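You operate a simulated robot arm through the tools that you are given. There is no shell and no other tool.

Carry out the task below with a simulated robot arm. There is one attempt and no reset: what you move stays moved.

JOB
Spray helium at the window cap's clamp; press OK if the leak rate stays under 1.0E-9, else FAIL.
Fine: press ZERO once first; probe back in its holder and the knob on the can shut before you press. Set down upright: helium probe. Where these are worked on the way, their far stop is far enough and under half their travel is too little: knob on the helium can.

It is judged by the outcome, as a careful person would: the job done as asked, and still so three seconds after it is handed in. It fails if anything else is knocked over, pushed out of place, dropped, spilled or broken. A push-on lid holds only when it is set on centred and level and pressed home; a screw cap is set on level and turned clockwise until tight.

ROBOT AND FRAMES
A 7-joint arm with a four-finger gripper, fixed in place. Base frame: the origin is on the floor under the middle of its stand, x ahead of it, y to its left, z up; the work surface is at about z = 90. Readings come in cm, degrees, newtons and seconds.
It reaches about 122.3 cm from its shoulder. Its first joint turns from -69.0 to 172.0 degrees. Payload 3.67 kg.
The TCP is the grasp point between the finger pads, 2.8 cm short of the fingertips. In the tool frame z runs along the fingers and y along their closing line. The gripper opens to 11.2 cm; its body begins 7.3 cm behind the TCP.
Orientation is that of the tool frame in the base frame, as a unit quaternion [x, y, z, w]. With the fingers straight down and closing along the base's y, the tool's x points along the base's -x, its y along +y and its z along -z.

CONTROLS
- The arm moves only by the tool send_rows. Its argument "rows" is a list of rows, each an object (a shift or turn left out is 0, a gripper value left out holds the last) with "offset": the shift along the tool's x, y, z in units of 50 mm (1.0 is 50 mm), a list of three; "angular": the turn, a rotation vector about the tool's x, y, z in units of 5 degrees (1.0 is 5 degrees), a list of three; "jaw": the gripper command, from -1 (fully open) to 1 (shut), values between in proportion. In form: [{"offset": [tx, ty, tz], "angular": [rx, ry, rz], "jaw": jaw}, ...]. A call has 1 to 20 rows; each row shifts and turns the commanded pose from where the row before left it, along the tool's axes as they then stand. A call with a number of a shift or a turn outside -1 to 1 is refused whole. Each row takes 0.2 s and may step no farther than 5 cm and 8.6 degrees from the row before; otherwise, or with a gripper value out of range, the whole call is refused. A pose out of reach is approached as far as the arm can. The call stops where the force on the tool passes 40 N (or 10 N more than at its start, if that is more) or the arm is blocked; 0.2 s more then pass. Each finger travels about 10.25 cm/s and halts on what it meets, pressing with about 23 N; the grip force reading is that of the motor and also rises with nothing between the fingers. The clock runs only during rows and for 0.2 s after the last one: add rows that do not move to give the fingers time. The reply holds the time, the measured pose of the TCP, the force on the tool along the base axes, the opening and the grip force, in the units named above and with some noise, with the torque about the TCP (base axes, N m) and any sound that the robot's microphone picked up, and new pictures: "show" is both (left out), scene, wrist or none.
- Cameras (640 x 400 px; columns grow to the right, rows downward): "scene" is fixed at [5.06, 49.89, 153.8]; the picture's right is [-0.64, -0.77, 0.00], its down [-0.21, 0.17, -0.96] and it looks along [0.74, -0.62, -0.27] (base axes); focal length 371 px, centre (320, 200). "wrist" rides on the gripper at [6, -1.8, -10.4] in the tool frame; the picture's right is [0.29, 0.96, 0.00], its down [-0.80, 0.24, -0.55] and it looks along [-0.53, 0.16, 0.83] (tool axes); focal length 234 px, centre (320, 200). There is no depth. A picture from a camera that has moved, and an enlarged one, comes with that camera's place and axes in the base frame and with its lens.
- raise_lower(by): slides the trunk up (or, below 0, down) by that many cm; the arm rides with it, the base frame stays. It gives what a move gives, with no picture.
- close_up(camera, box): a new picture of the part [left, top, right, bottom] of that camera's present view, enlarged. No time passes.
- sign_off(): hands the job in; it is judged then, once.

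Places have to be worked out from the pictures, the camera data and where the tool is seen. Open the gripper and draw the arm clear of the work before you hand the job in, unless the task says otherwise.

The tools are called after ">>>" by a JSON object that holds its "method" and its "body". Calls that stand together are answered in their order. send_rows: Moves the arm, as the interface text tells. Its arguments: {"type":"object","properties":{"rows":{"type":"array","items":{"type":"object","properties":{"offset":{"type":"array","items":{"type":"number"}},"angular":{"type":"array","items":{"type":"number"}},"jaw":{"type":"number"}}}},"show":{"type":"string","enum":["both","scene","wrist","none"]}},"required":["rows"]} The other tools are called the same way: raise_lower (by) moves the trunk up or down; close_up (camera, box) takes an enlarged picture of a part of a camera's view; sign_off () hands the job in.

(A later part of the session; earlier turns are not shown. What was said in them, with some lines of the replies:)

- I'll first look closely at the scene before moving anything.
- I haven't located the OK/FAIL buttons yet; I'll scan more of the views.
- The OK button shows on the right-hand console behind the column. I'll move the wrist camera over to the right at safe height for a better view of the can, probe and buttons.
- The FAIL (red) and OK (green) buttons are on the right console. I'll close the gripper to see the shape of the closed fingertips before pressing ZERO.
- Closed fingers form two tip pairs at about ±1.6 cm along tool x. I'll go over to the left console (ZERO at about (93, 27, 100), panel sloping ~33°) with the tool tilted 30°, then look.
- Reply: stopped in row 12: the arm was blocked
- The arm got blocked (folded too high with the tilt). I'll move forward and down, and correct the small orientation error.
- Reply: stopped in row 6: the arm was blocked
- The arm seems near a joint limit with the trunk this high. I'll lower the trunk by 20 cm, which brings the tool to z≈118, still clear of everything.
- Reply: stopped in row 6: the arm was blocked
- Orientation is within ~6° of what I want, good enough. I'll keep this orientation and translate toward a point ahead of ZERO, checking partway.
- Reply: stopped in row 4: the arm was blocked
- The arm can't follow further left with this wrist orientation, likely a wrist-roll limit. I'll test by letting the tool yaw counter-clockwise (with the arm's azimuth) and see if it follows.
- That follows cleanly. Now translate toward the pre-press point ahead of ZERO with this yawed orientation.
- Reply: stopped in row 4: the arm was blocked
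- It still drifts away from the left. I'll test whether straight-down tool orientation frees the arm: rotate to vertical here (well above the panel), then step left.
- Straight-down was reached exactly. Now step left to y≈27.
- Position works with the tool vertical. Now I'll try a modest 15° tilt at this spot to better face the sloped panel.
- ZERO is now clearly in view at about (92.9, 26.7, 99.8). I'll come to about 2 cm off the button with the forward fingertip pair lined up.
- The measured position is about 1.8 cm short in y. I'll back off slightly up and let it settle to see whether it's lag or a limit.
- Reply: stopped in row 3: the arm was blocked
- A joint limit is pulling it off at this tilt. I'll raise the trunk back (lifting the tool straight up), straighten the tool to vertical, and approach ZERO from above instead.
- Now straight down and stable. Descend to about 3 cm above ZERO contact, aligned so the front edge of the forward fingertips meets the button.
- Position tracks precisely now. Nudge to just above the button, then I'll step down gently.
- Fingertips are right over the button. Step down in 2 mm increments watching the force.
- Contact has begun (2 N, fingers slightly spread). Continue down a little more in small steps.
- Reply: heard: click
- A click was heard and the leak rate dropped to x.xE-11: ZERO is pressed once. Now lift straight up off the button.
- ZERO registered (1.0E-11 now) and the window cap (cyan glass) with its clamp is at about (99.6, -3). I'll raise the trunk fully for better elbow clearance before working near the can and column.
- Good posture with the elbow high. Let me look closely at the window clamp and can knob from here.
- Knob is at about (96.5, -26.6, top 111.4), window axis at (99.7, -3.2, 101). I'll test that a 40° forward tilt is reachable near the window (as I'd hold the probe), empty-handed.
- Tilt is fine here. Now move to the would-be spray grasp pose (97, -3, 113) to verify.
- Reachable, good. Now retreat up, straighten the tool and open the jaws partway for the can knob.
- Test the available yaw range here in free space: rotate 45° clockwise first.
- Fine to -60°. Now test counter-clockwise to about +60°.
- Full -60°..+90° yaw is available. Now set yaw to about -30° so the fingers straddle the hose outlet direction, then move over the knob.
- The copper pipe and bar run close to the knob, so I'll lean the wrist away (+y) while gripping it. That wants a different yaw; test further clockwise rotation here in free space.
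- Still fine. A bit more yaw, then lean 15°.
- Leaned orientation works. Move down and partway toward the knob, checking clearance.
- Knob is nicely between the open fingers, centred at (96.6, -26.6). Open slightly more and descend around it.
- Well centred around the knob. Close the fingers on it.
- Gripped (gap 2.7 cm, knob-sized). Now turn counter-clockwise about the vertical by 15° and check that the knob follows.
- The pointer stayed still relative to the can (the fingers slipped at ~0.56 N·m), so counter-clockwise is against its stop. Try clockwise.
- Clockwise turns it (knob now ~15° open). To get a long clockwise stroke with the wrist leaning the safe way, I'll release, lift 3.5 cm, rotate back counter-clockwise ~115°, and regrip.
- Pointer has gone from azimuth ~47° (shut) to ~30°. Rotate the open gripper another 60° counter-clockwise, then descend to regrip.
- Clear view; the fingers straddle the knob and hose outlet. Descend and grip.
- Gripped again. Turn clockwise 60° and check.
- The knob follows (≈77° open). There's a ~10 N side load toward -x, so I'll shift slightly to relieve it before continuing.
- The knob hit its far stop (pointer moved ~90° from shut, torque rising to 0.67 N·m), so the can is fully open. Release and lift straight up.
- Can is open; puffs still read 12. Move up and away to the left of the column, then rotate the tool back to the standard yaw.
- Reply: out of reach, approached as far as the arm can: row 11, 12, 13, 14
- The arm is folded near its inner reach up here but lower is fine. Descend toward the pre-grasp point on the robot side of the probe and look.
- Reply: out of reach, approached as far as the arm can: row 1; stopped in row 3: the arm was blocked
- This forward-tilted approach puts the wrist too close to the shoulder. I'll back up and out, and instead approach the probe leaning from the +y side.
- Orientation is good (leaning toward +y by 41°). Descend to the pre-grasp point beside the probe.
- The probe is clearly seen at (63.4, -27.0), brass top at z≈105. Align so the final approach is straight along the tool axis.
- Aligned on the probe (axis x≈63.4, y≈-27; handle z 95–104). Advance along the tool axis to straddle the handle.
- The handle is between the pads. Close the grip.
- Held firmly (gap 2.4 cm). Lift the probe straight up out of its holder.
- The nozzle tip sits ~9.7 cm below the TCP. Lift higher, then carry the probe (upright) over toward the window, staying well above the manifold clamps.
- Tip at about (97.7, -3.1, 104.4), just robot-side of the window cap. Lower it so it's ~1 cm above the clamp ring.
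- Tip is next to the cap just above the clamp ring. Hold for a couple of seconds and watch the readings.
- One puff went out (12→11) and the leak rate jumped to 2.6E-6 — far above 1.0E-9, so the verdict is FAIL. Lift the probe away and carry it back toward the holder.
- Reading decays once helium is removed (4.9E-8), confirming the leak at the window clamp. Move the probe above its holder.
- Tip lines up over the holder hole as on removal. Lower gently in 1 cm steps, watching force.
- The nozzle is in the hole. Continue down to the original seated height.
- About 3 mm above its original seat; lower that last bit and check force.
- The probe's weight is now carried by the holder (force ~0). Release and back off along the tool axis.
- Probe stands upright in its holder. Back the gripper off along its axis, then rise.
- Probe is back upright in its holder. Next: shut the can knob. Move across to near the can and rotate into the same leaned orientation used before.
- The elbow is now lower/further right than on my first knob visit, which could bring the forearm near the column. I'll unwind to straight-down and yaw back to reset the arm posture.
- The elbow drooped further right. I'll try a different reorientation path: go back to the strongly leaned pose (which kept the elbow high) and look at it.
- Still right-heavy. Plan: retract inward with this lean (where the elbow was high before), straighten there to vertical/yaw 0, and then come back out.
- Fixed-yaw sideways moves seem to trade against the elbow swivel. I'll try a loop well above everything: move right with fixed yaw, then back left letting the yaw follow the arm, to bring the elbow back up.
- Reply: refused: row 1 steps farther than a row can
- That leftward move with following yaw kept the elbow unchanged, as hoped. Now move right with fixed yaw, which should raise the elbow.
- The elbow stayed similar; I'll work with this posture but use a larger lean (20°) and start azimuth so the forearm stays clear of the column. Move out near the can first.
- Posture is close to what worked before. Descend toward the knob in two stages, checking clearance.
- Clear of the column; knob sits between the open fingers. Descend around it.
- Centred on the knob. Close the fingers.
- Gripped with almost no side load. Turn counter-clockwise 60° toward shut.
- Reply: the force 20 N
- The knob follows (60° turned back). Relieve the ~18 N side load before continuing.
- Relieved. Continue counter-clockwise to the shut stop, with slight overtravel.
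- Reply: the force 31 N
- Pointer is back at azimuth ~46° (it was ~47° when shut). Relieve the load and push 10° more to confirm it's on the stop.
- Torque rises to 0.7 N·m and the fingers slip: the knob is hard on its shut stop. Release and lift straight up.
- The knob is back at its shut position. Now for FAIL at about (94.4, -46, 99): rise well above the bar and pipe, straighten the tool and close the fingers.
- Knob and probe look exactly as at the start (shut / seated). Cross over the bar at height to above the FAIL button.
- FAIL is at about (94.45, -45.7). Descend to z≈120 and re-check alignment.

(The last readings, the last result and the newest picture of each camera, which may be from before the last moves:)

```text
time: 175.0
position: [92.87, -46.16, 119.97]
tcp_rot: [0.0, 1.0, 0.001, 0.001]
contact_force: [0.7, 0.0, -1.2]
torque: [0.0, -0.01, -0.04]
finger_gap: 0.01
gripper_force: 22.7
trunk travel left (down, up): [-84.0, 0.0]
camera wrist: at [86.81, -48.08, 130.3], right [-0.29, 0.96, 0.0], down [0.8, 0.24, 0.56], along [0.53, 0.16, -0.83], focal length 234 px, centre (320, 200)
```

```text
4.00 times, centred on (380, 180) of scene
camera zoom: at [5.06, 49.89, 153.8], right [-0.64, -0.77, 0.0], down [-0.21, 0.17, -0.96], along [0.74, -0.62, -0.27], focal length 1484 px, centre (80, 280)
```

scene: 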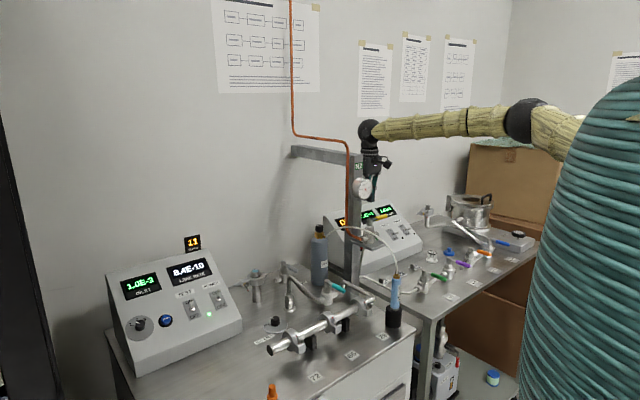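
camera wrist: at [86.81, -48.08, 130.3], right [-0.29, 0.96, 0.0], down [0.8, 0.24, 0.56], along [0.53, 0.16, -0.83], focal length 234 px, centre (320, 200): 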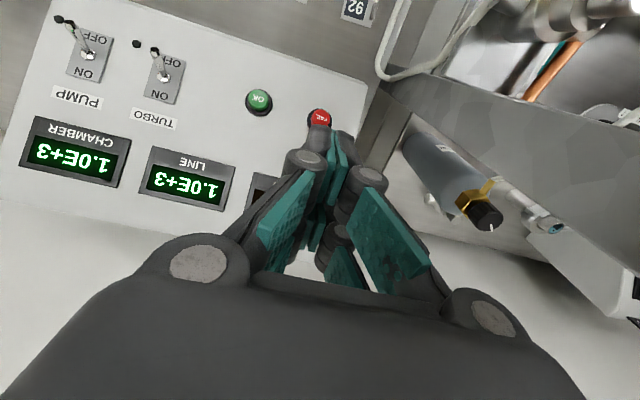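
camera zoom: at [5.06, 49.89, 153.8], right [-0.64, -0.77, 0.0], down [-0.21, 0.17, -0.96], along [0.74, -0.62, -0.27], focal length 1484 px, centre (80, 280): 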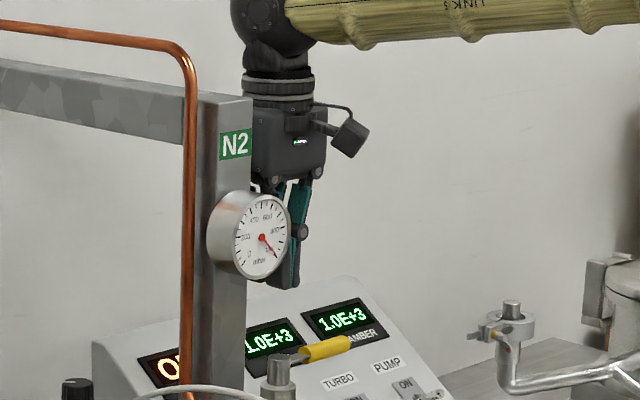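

Aligned with FAIL at (94.35, -45.74). I'll offset slightly so one solid fingertip (not the slit) presses it, and come down to about 2–3 cm above.

>>> {"method": "send_rows", "body": {"rows": [{"offset": [0.024, -0.068, 0.9], "jaw": 1}, {"offset": [0, 0, 1]}, {"offset": [0, 0, 1]}, {"offset": [0, 0, 0]}, {"offset": [0, 0, 0]}], "show": "both"}}

>>> {"method": "close_up", "body": {"camera": "scene", "box": [320, 190, 440, 265]}}

>>> {"method": "close_up", "body": {"camera": "wrist", "box": [200, 60, 440, 210]}}

```text
time: 176.2
position: [92.87, -46.49, 105.35]
tcp_rot: [0.0, 1.0, 0.001, -0.001]
contact_force: [-0.3, -1.0, -0.3]
torque: [-0.01, 0.0, -0.02]
finger_gap: 0.0
gripper_force: 23.2
trunk travel left (down, up): [-84.0, 0.0]
camera wrist: at [86.84, -48.34, 115.71], right [-0.29, 0.96, 0.0], down [0.8, 0.24, 0.56], along [0.53, 0.16, -0.83], focal length 234 px, centre (320, 200)
```

scene: 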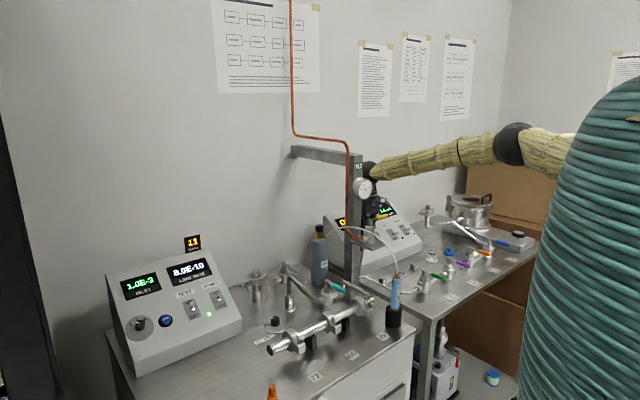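
wrist: 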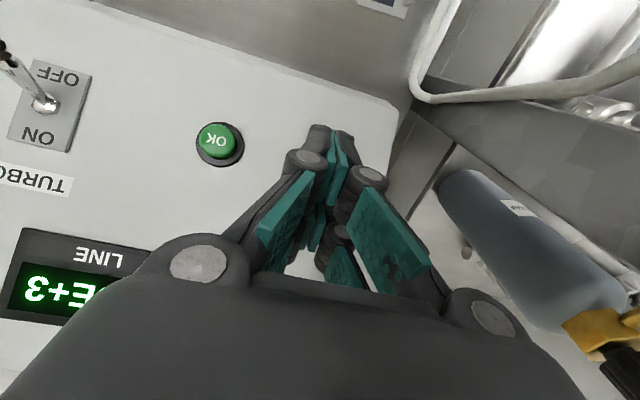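

```text
5.33 times, centred on (380, 228) of scene
camera zoom: at [5.06, 49.89, 153.8], right [-0.64, -0.77, 0.0], down [-0.21, 0.17, -0.96], along [0.74, -0.62, -0.27], focal length 1979 px, centre (0, 53)
```

zoom: 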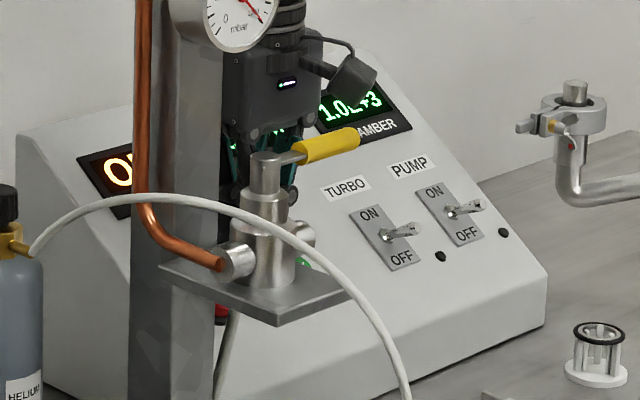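

```text
2.67 times, centred on (320, 135) of wrist
camera zoom: at [86.84, -48.34, 115.71], right [-0.29, 0.96, 0.0], down [0.8, 0.24, 0.56], along [0.53, 0.16, -0.83], focal length 624 px, centre (320, 373)
```

zoom: 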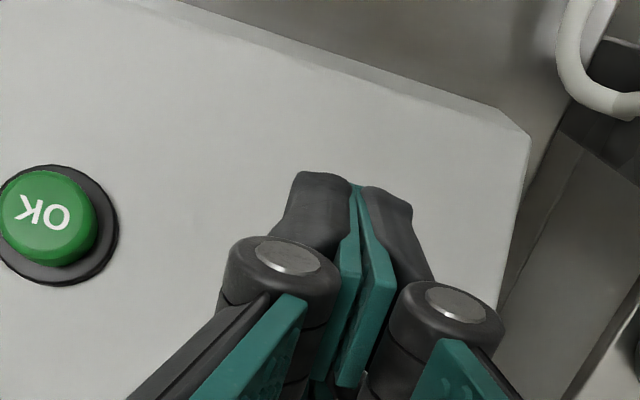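

Fingers are above FAIL, clear of OK (8 cm away). Lower to just above contact, then step down in 2 mm increments.

>>> {"method": "send_rows", "body": {"rows": [{"offset": [0.02, 0, 0.2], "jaw": 1}, {"offset": [0, 0, 0.18]}, {"offset": [0, 0, 0]}, {"offset": [0, 0, 0]}], "show": "none"}}

>>> {"method": "send_rows", "body": {"rows": [{"offset": [0, 0, 0.04], "jaw": 1}, {"offset": [0, 0, 0.04]}, {"offset": [0, 0, 0.04]}, {"offset": [0, 0, 0]}], "show": "scene"}}

```text
time: 177.2
position: [92.68, -46.38, 103.41]
tcp_rot: [0.001, 1.0, 0.001, 0.001]
contact_force: [0.1, 0.3, 0.0]
torque: [-0.01, 0.02, -0.03]
finger_gap: 0.02
gripper_force: 22.7
trunk travel left (down, up): [-84.0, 0.0]
```

```text
time: 178.2
position: [92.67, -46.38, 102.89]
tcp_rot: [0.0, 1.0, 0.001, 0.0]
contact_force: [0.3, -0.1, 0.8]
torque: [0.0, 0.0, -0.03]
finger_gap: 0.0
gripper_force: 22.9
trunk travel left (down, up): [-84.0, 0.0]
```

scene: 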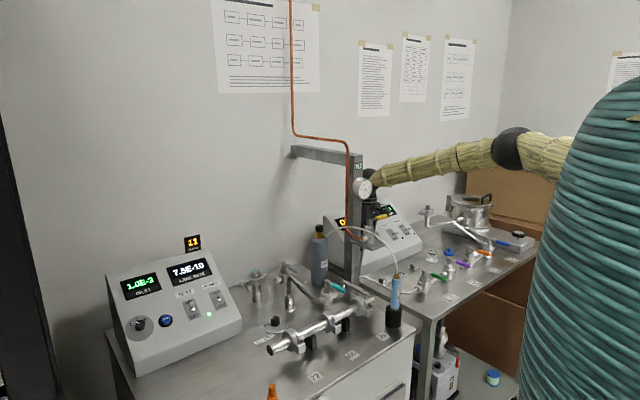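

>>> {"method": "send_rows", "body": {"rows": [{"offset": [0, 0, 0.04], "jaw": 1}, {"offset": [0, 0, 0.04]}, {"offset": [0, 0, 0.04]}, {"offset": [0, 0, 0]}], "show": "none"}}

```text
time: 179.2
position: [92.59, -46.36, 102.25]
tcp_rot: [0.0, 1.0, 0.001, 0.001]
contact_force: [-0.7, 0.8, 2.6]
torque: [0.04, -0.05, -0.02]
finger_gap: 0.01
gripper_force: 23.0
trunk travel left (down, up): [-84.0, 0.0]
heard: click
```

A click was heard at 2.6 N: FAIL is pressed. Lift straight up and check the surroundings.

>>> {"method": "send_rows", "body": {"rows": [{"offset": [0, 0, -0.4], "jaw": 1}, {"offset": [0, 0, -0.9]}, {"offset": [0, 0, -0.9]}, {"offset": [0, 0, -0.9]}, {"offset": [0, 0, 0]}], "show": "both"}}

>>> {"method": "close_up", "body": {"camera": "wrist", "box": [200, 60, 440, 210]}}

>>> {"method": "close_up", "body": {"camera": "scene", "box": [320, 180, 440, 255]}}

```text
time: 180.4
position: [92.69, -46.33, 117.64]
tcp_rot: [-0.001, 1.0, 0.001, 0.0]
contact_force: [0.7, 0.3, 0.2]
torque: [-0.04, 0.03, 0.01]
finger_gap: 0.0
gripper_force: 22.7
trunk travel left (down, up): [-84.0, 0.0]
camera wrist: at [86.68, -48.35, 128.09], right [-0.29, 0.96, 0.0], down [0.8, 0.24, 0.55], along [0.53, 0.16, -0.83], focal length 234 px, centre (320, 200)
```

scene: 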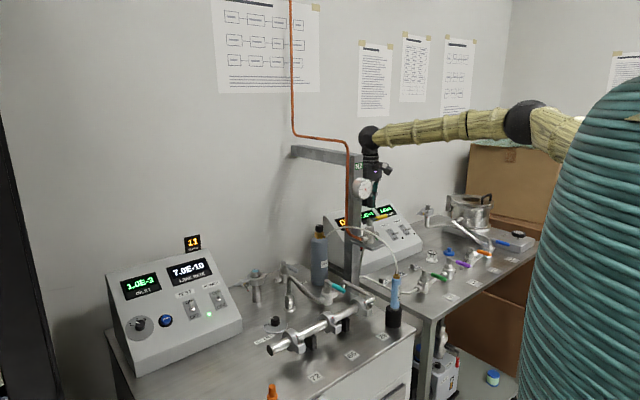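
wrist: 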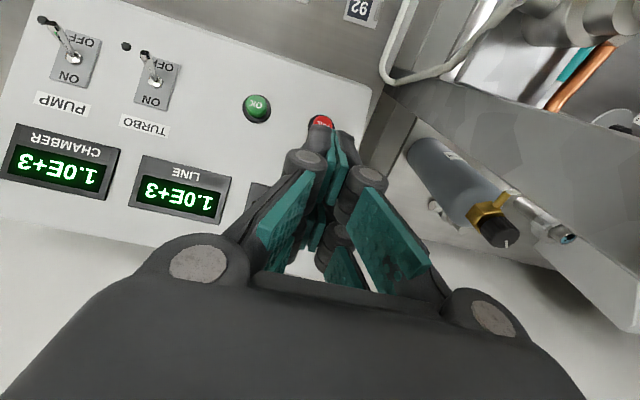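

```text
2.67 times, centred on (320, 135) of wrist
camera zoom: at [86.68, -48.35, 128.09], right [-0.29, 0.96, 0.0], down [0.8, 0.24, 0.55], along [0.53, 0.16, -0.83], focal length 624 px, centre (320, 373)
```

zoom: 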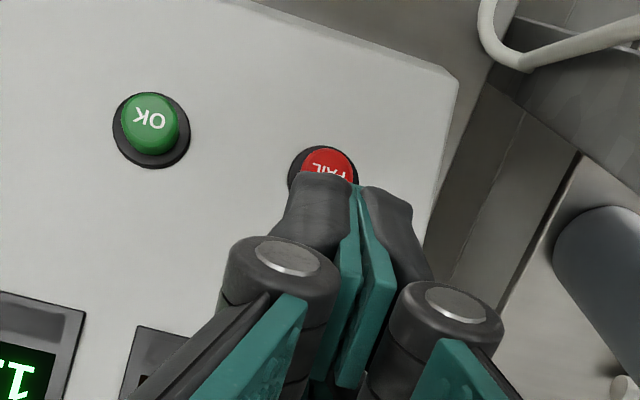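

```text
5.33 times, centred on (380, 218) of scene
camera zoom: at [5.06, 49.89, 153.8], right [-0.64, -0.77, 0.0], down [-0.21, 0.17, -0.96], along [0.74, -0.62, -0.27], focal length 1979 px, centre (0, 107)
```

zoom: 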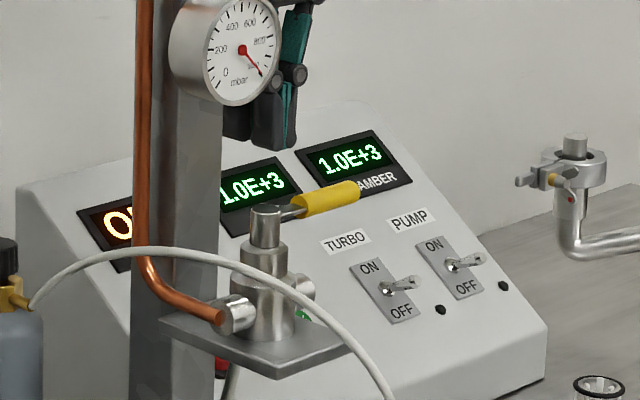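

FAIL registered; nothing disturbed. Raise the arm clear and open the gripper.

>>> {"method": "send_rows", "body": {"rows": [{"offset": [0, 0, -1], "jaw": 1}, {"offset": [0, 0, -1]}, {"offset": [0, 0, -1]}, {"offset": [0, 0, -1]}, {"offset": [0, 0, -1]}, {"offset": [0, 0, -1]}, {"offset": [0, 0, -0.9]}, {"offset": [1, 0, 0]}, {"offset": [1, 0, 0], "jaw": -0.5}, {"offset": [1, 0, 0], "jaw": -1}, {"offset": [0.6, 0, 0]}, {"offset": [0, 0, 0]}, {"offset": [0, 0, 0]}], "show": "both"}}

>>> {"method": "close_up", "body": {"camera": "scene", "box": [240, 200, 440, 325]}}

>>> {"method": "close_up", "body": {"camera": "scene", "box": [290, 200, 370, 250]}}

>>> {"method": "close_up", "body": {"camera": "scene", "box": [350, 265, 430, 330]}}

```text
time: 183.2
position: [74.48, -46.67, 152.2]
tcp_rot: [0.001, 1.0, 0.001, 0.001]
contact_force: [-0.2, -0.1, 0.4]
torque: [-0.03, 0.0, -0.01]
finger_gap: 11.2
gripper_force: 0.0
trunk travel left (down, up): [-84.0, 0.0]
camera wrist: at [68.49, -48.52, 162.65], right [-0.29, 0.96, 0.0], down [0.8, 0.24, 0.56], along [0.53, 0.16, -0.83], focal length 234 px, centre (320, 200)
```

scene: 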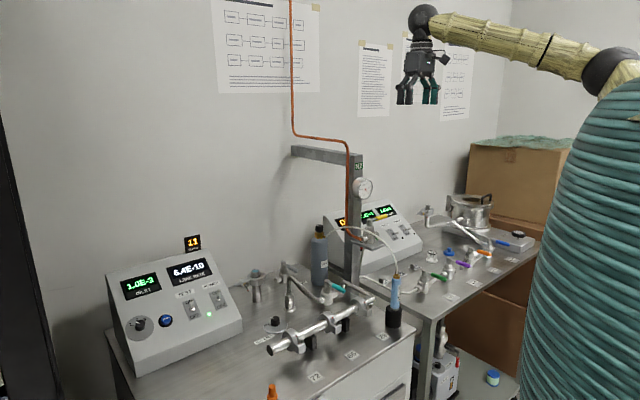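
wrist: 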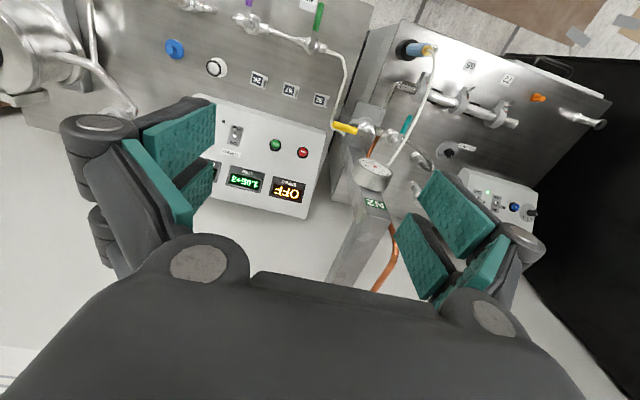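

```text
3.20 times, centred on (340, 262) of scene
camera zoom: at [5.06, 49.89, 153.8], right [-0.64, -0.77, 0.0], down [-0.21, 0.17, -0.96], along [0.74, -0.62, -0.27], focal length 1188 px, centre (256, 0)
```

zoom: 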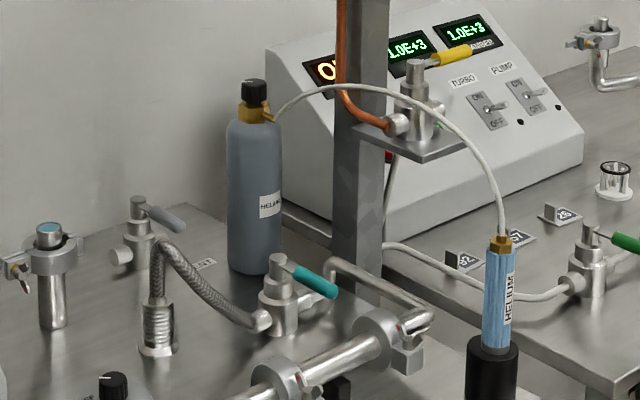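

```text
8.00 times, centred on (330, 225) of scene
camera zoom: at [5.06, 49.89, 153.8], right [-0.64, -0.77, 0.0], down [-0.21, 0.17, -0.96], along [0.74, -0.62, -0.27], focal length 2969 px, centre (240, 0)
```

zoom: 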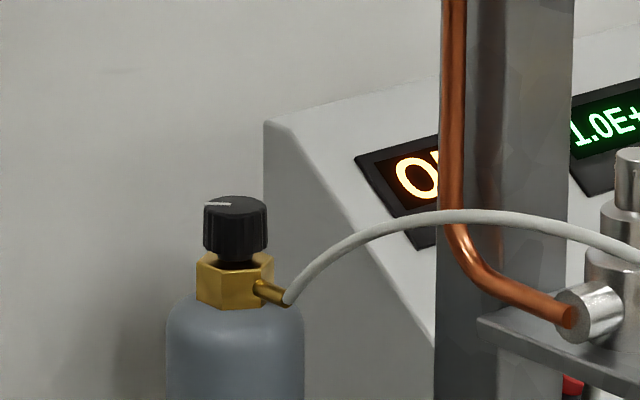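

```text
6.15 times, centred on (390, 298) of scene
camera zoom: at [5.06, 49.89, 153.8], right [-0.64, -0.77, 0.0], down [-0.21, 0.17, -0.96], along [0.74, -0.62, -0.27], focal length 2284 px, centre (-111, -400)
```

zoom: 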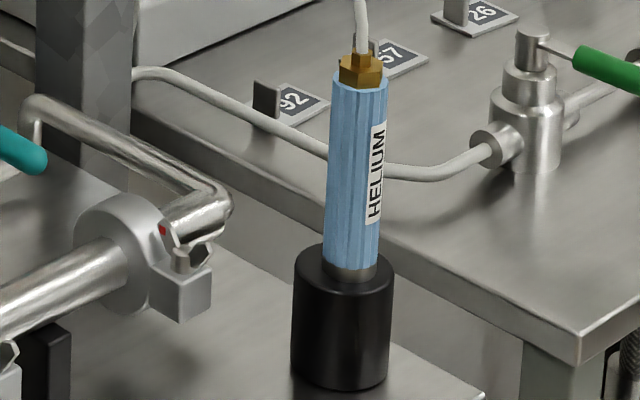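

ZERO was pressed once. The helium puff at the window clamp drove the leak rate to 2.6E-6, well over 1.0E-9. The probe is upright in its holder, the can knob is shut, and FAIL has been pressed. The gripper is open and clear, so I'm handing in.

>>> {"method": "sign_off", "body": {}}

```text
The job is handed in.
```

I finished the job and pressed **FAIL**: the window cap's clamp leaks. After one helium puff at the clamp, the leak rate jumped from 1.0E-11 to 2.6E-6, well over the 1.0E-9 limit. It fell again once I moved the probe away.

- **ZERO:** pressed once before spraying. I heard the click, and the reading dropped to 1.0E-11.
- **Helium can:** I opened the knob to its far stop for the test, then turned it back to its shut stop before pressing FAIL.
- **Probe:** it was back upright in its holder before I pressed FAIL, sitting about 2–3 mm to one side of where it started.
- **FAIL button:** I heard the click when it was pressed.

In the last pictures nothing looked knocked over or out of place, and I left the gripper open and clear of the bench. The leak rate was still settling, at 6.4E-10, when I handed in.
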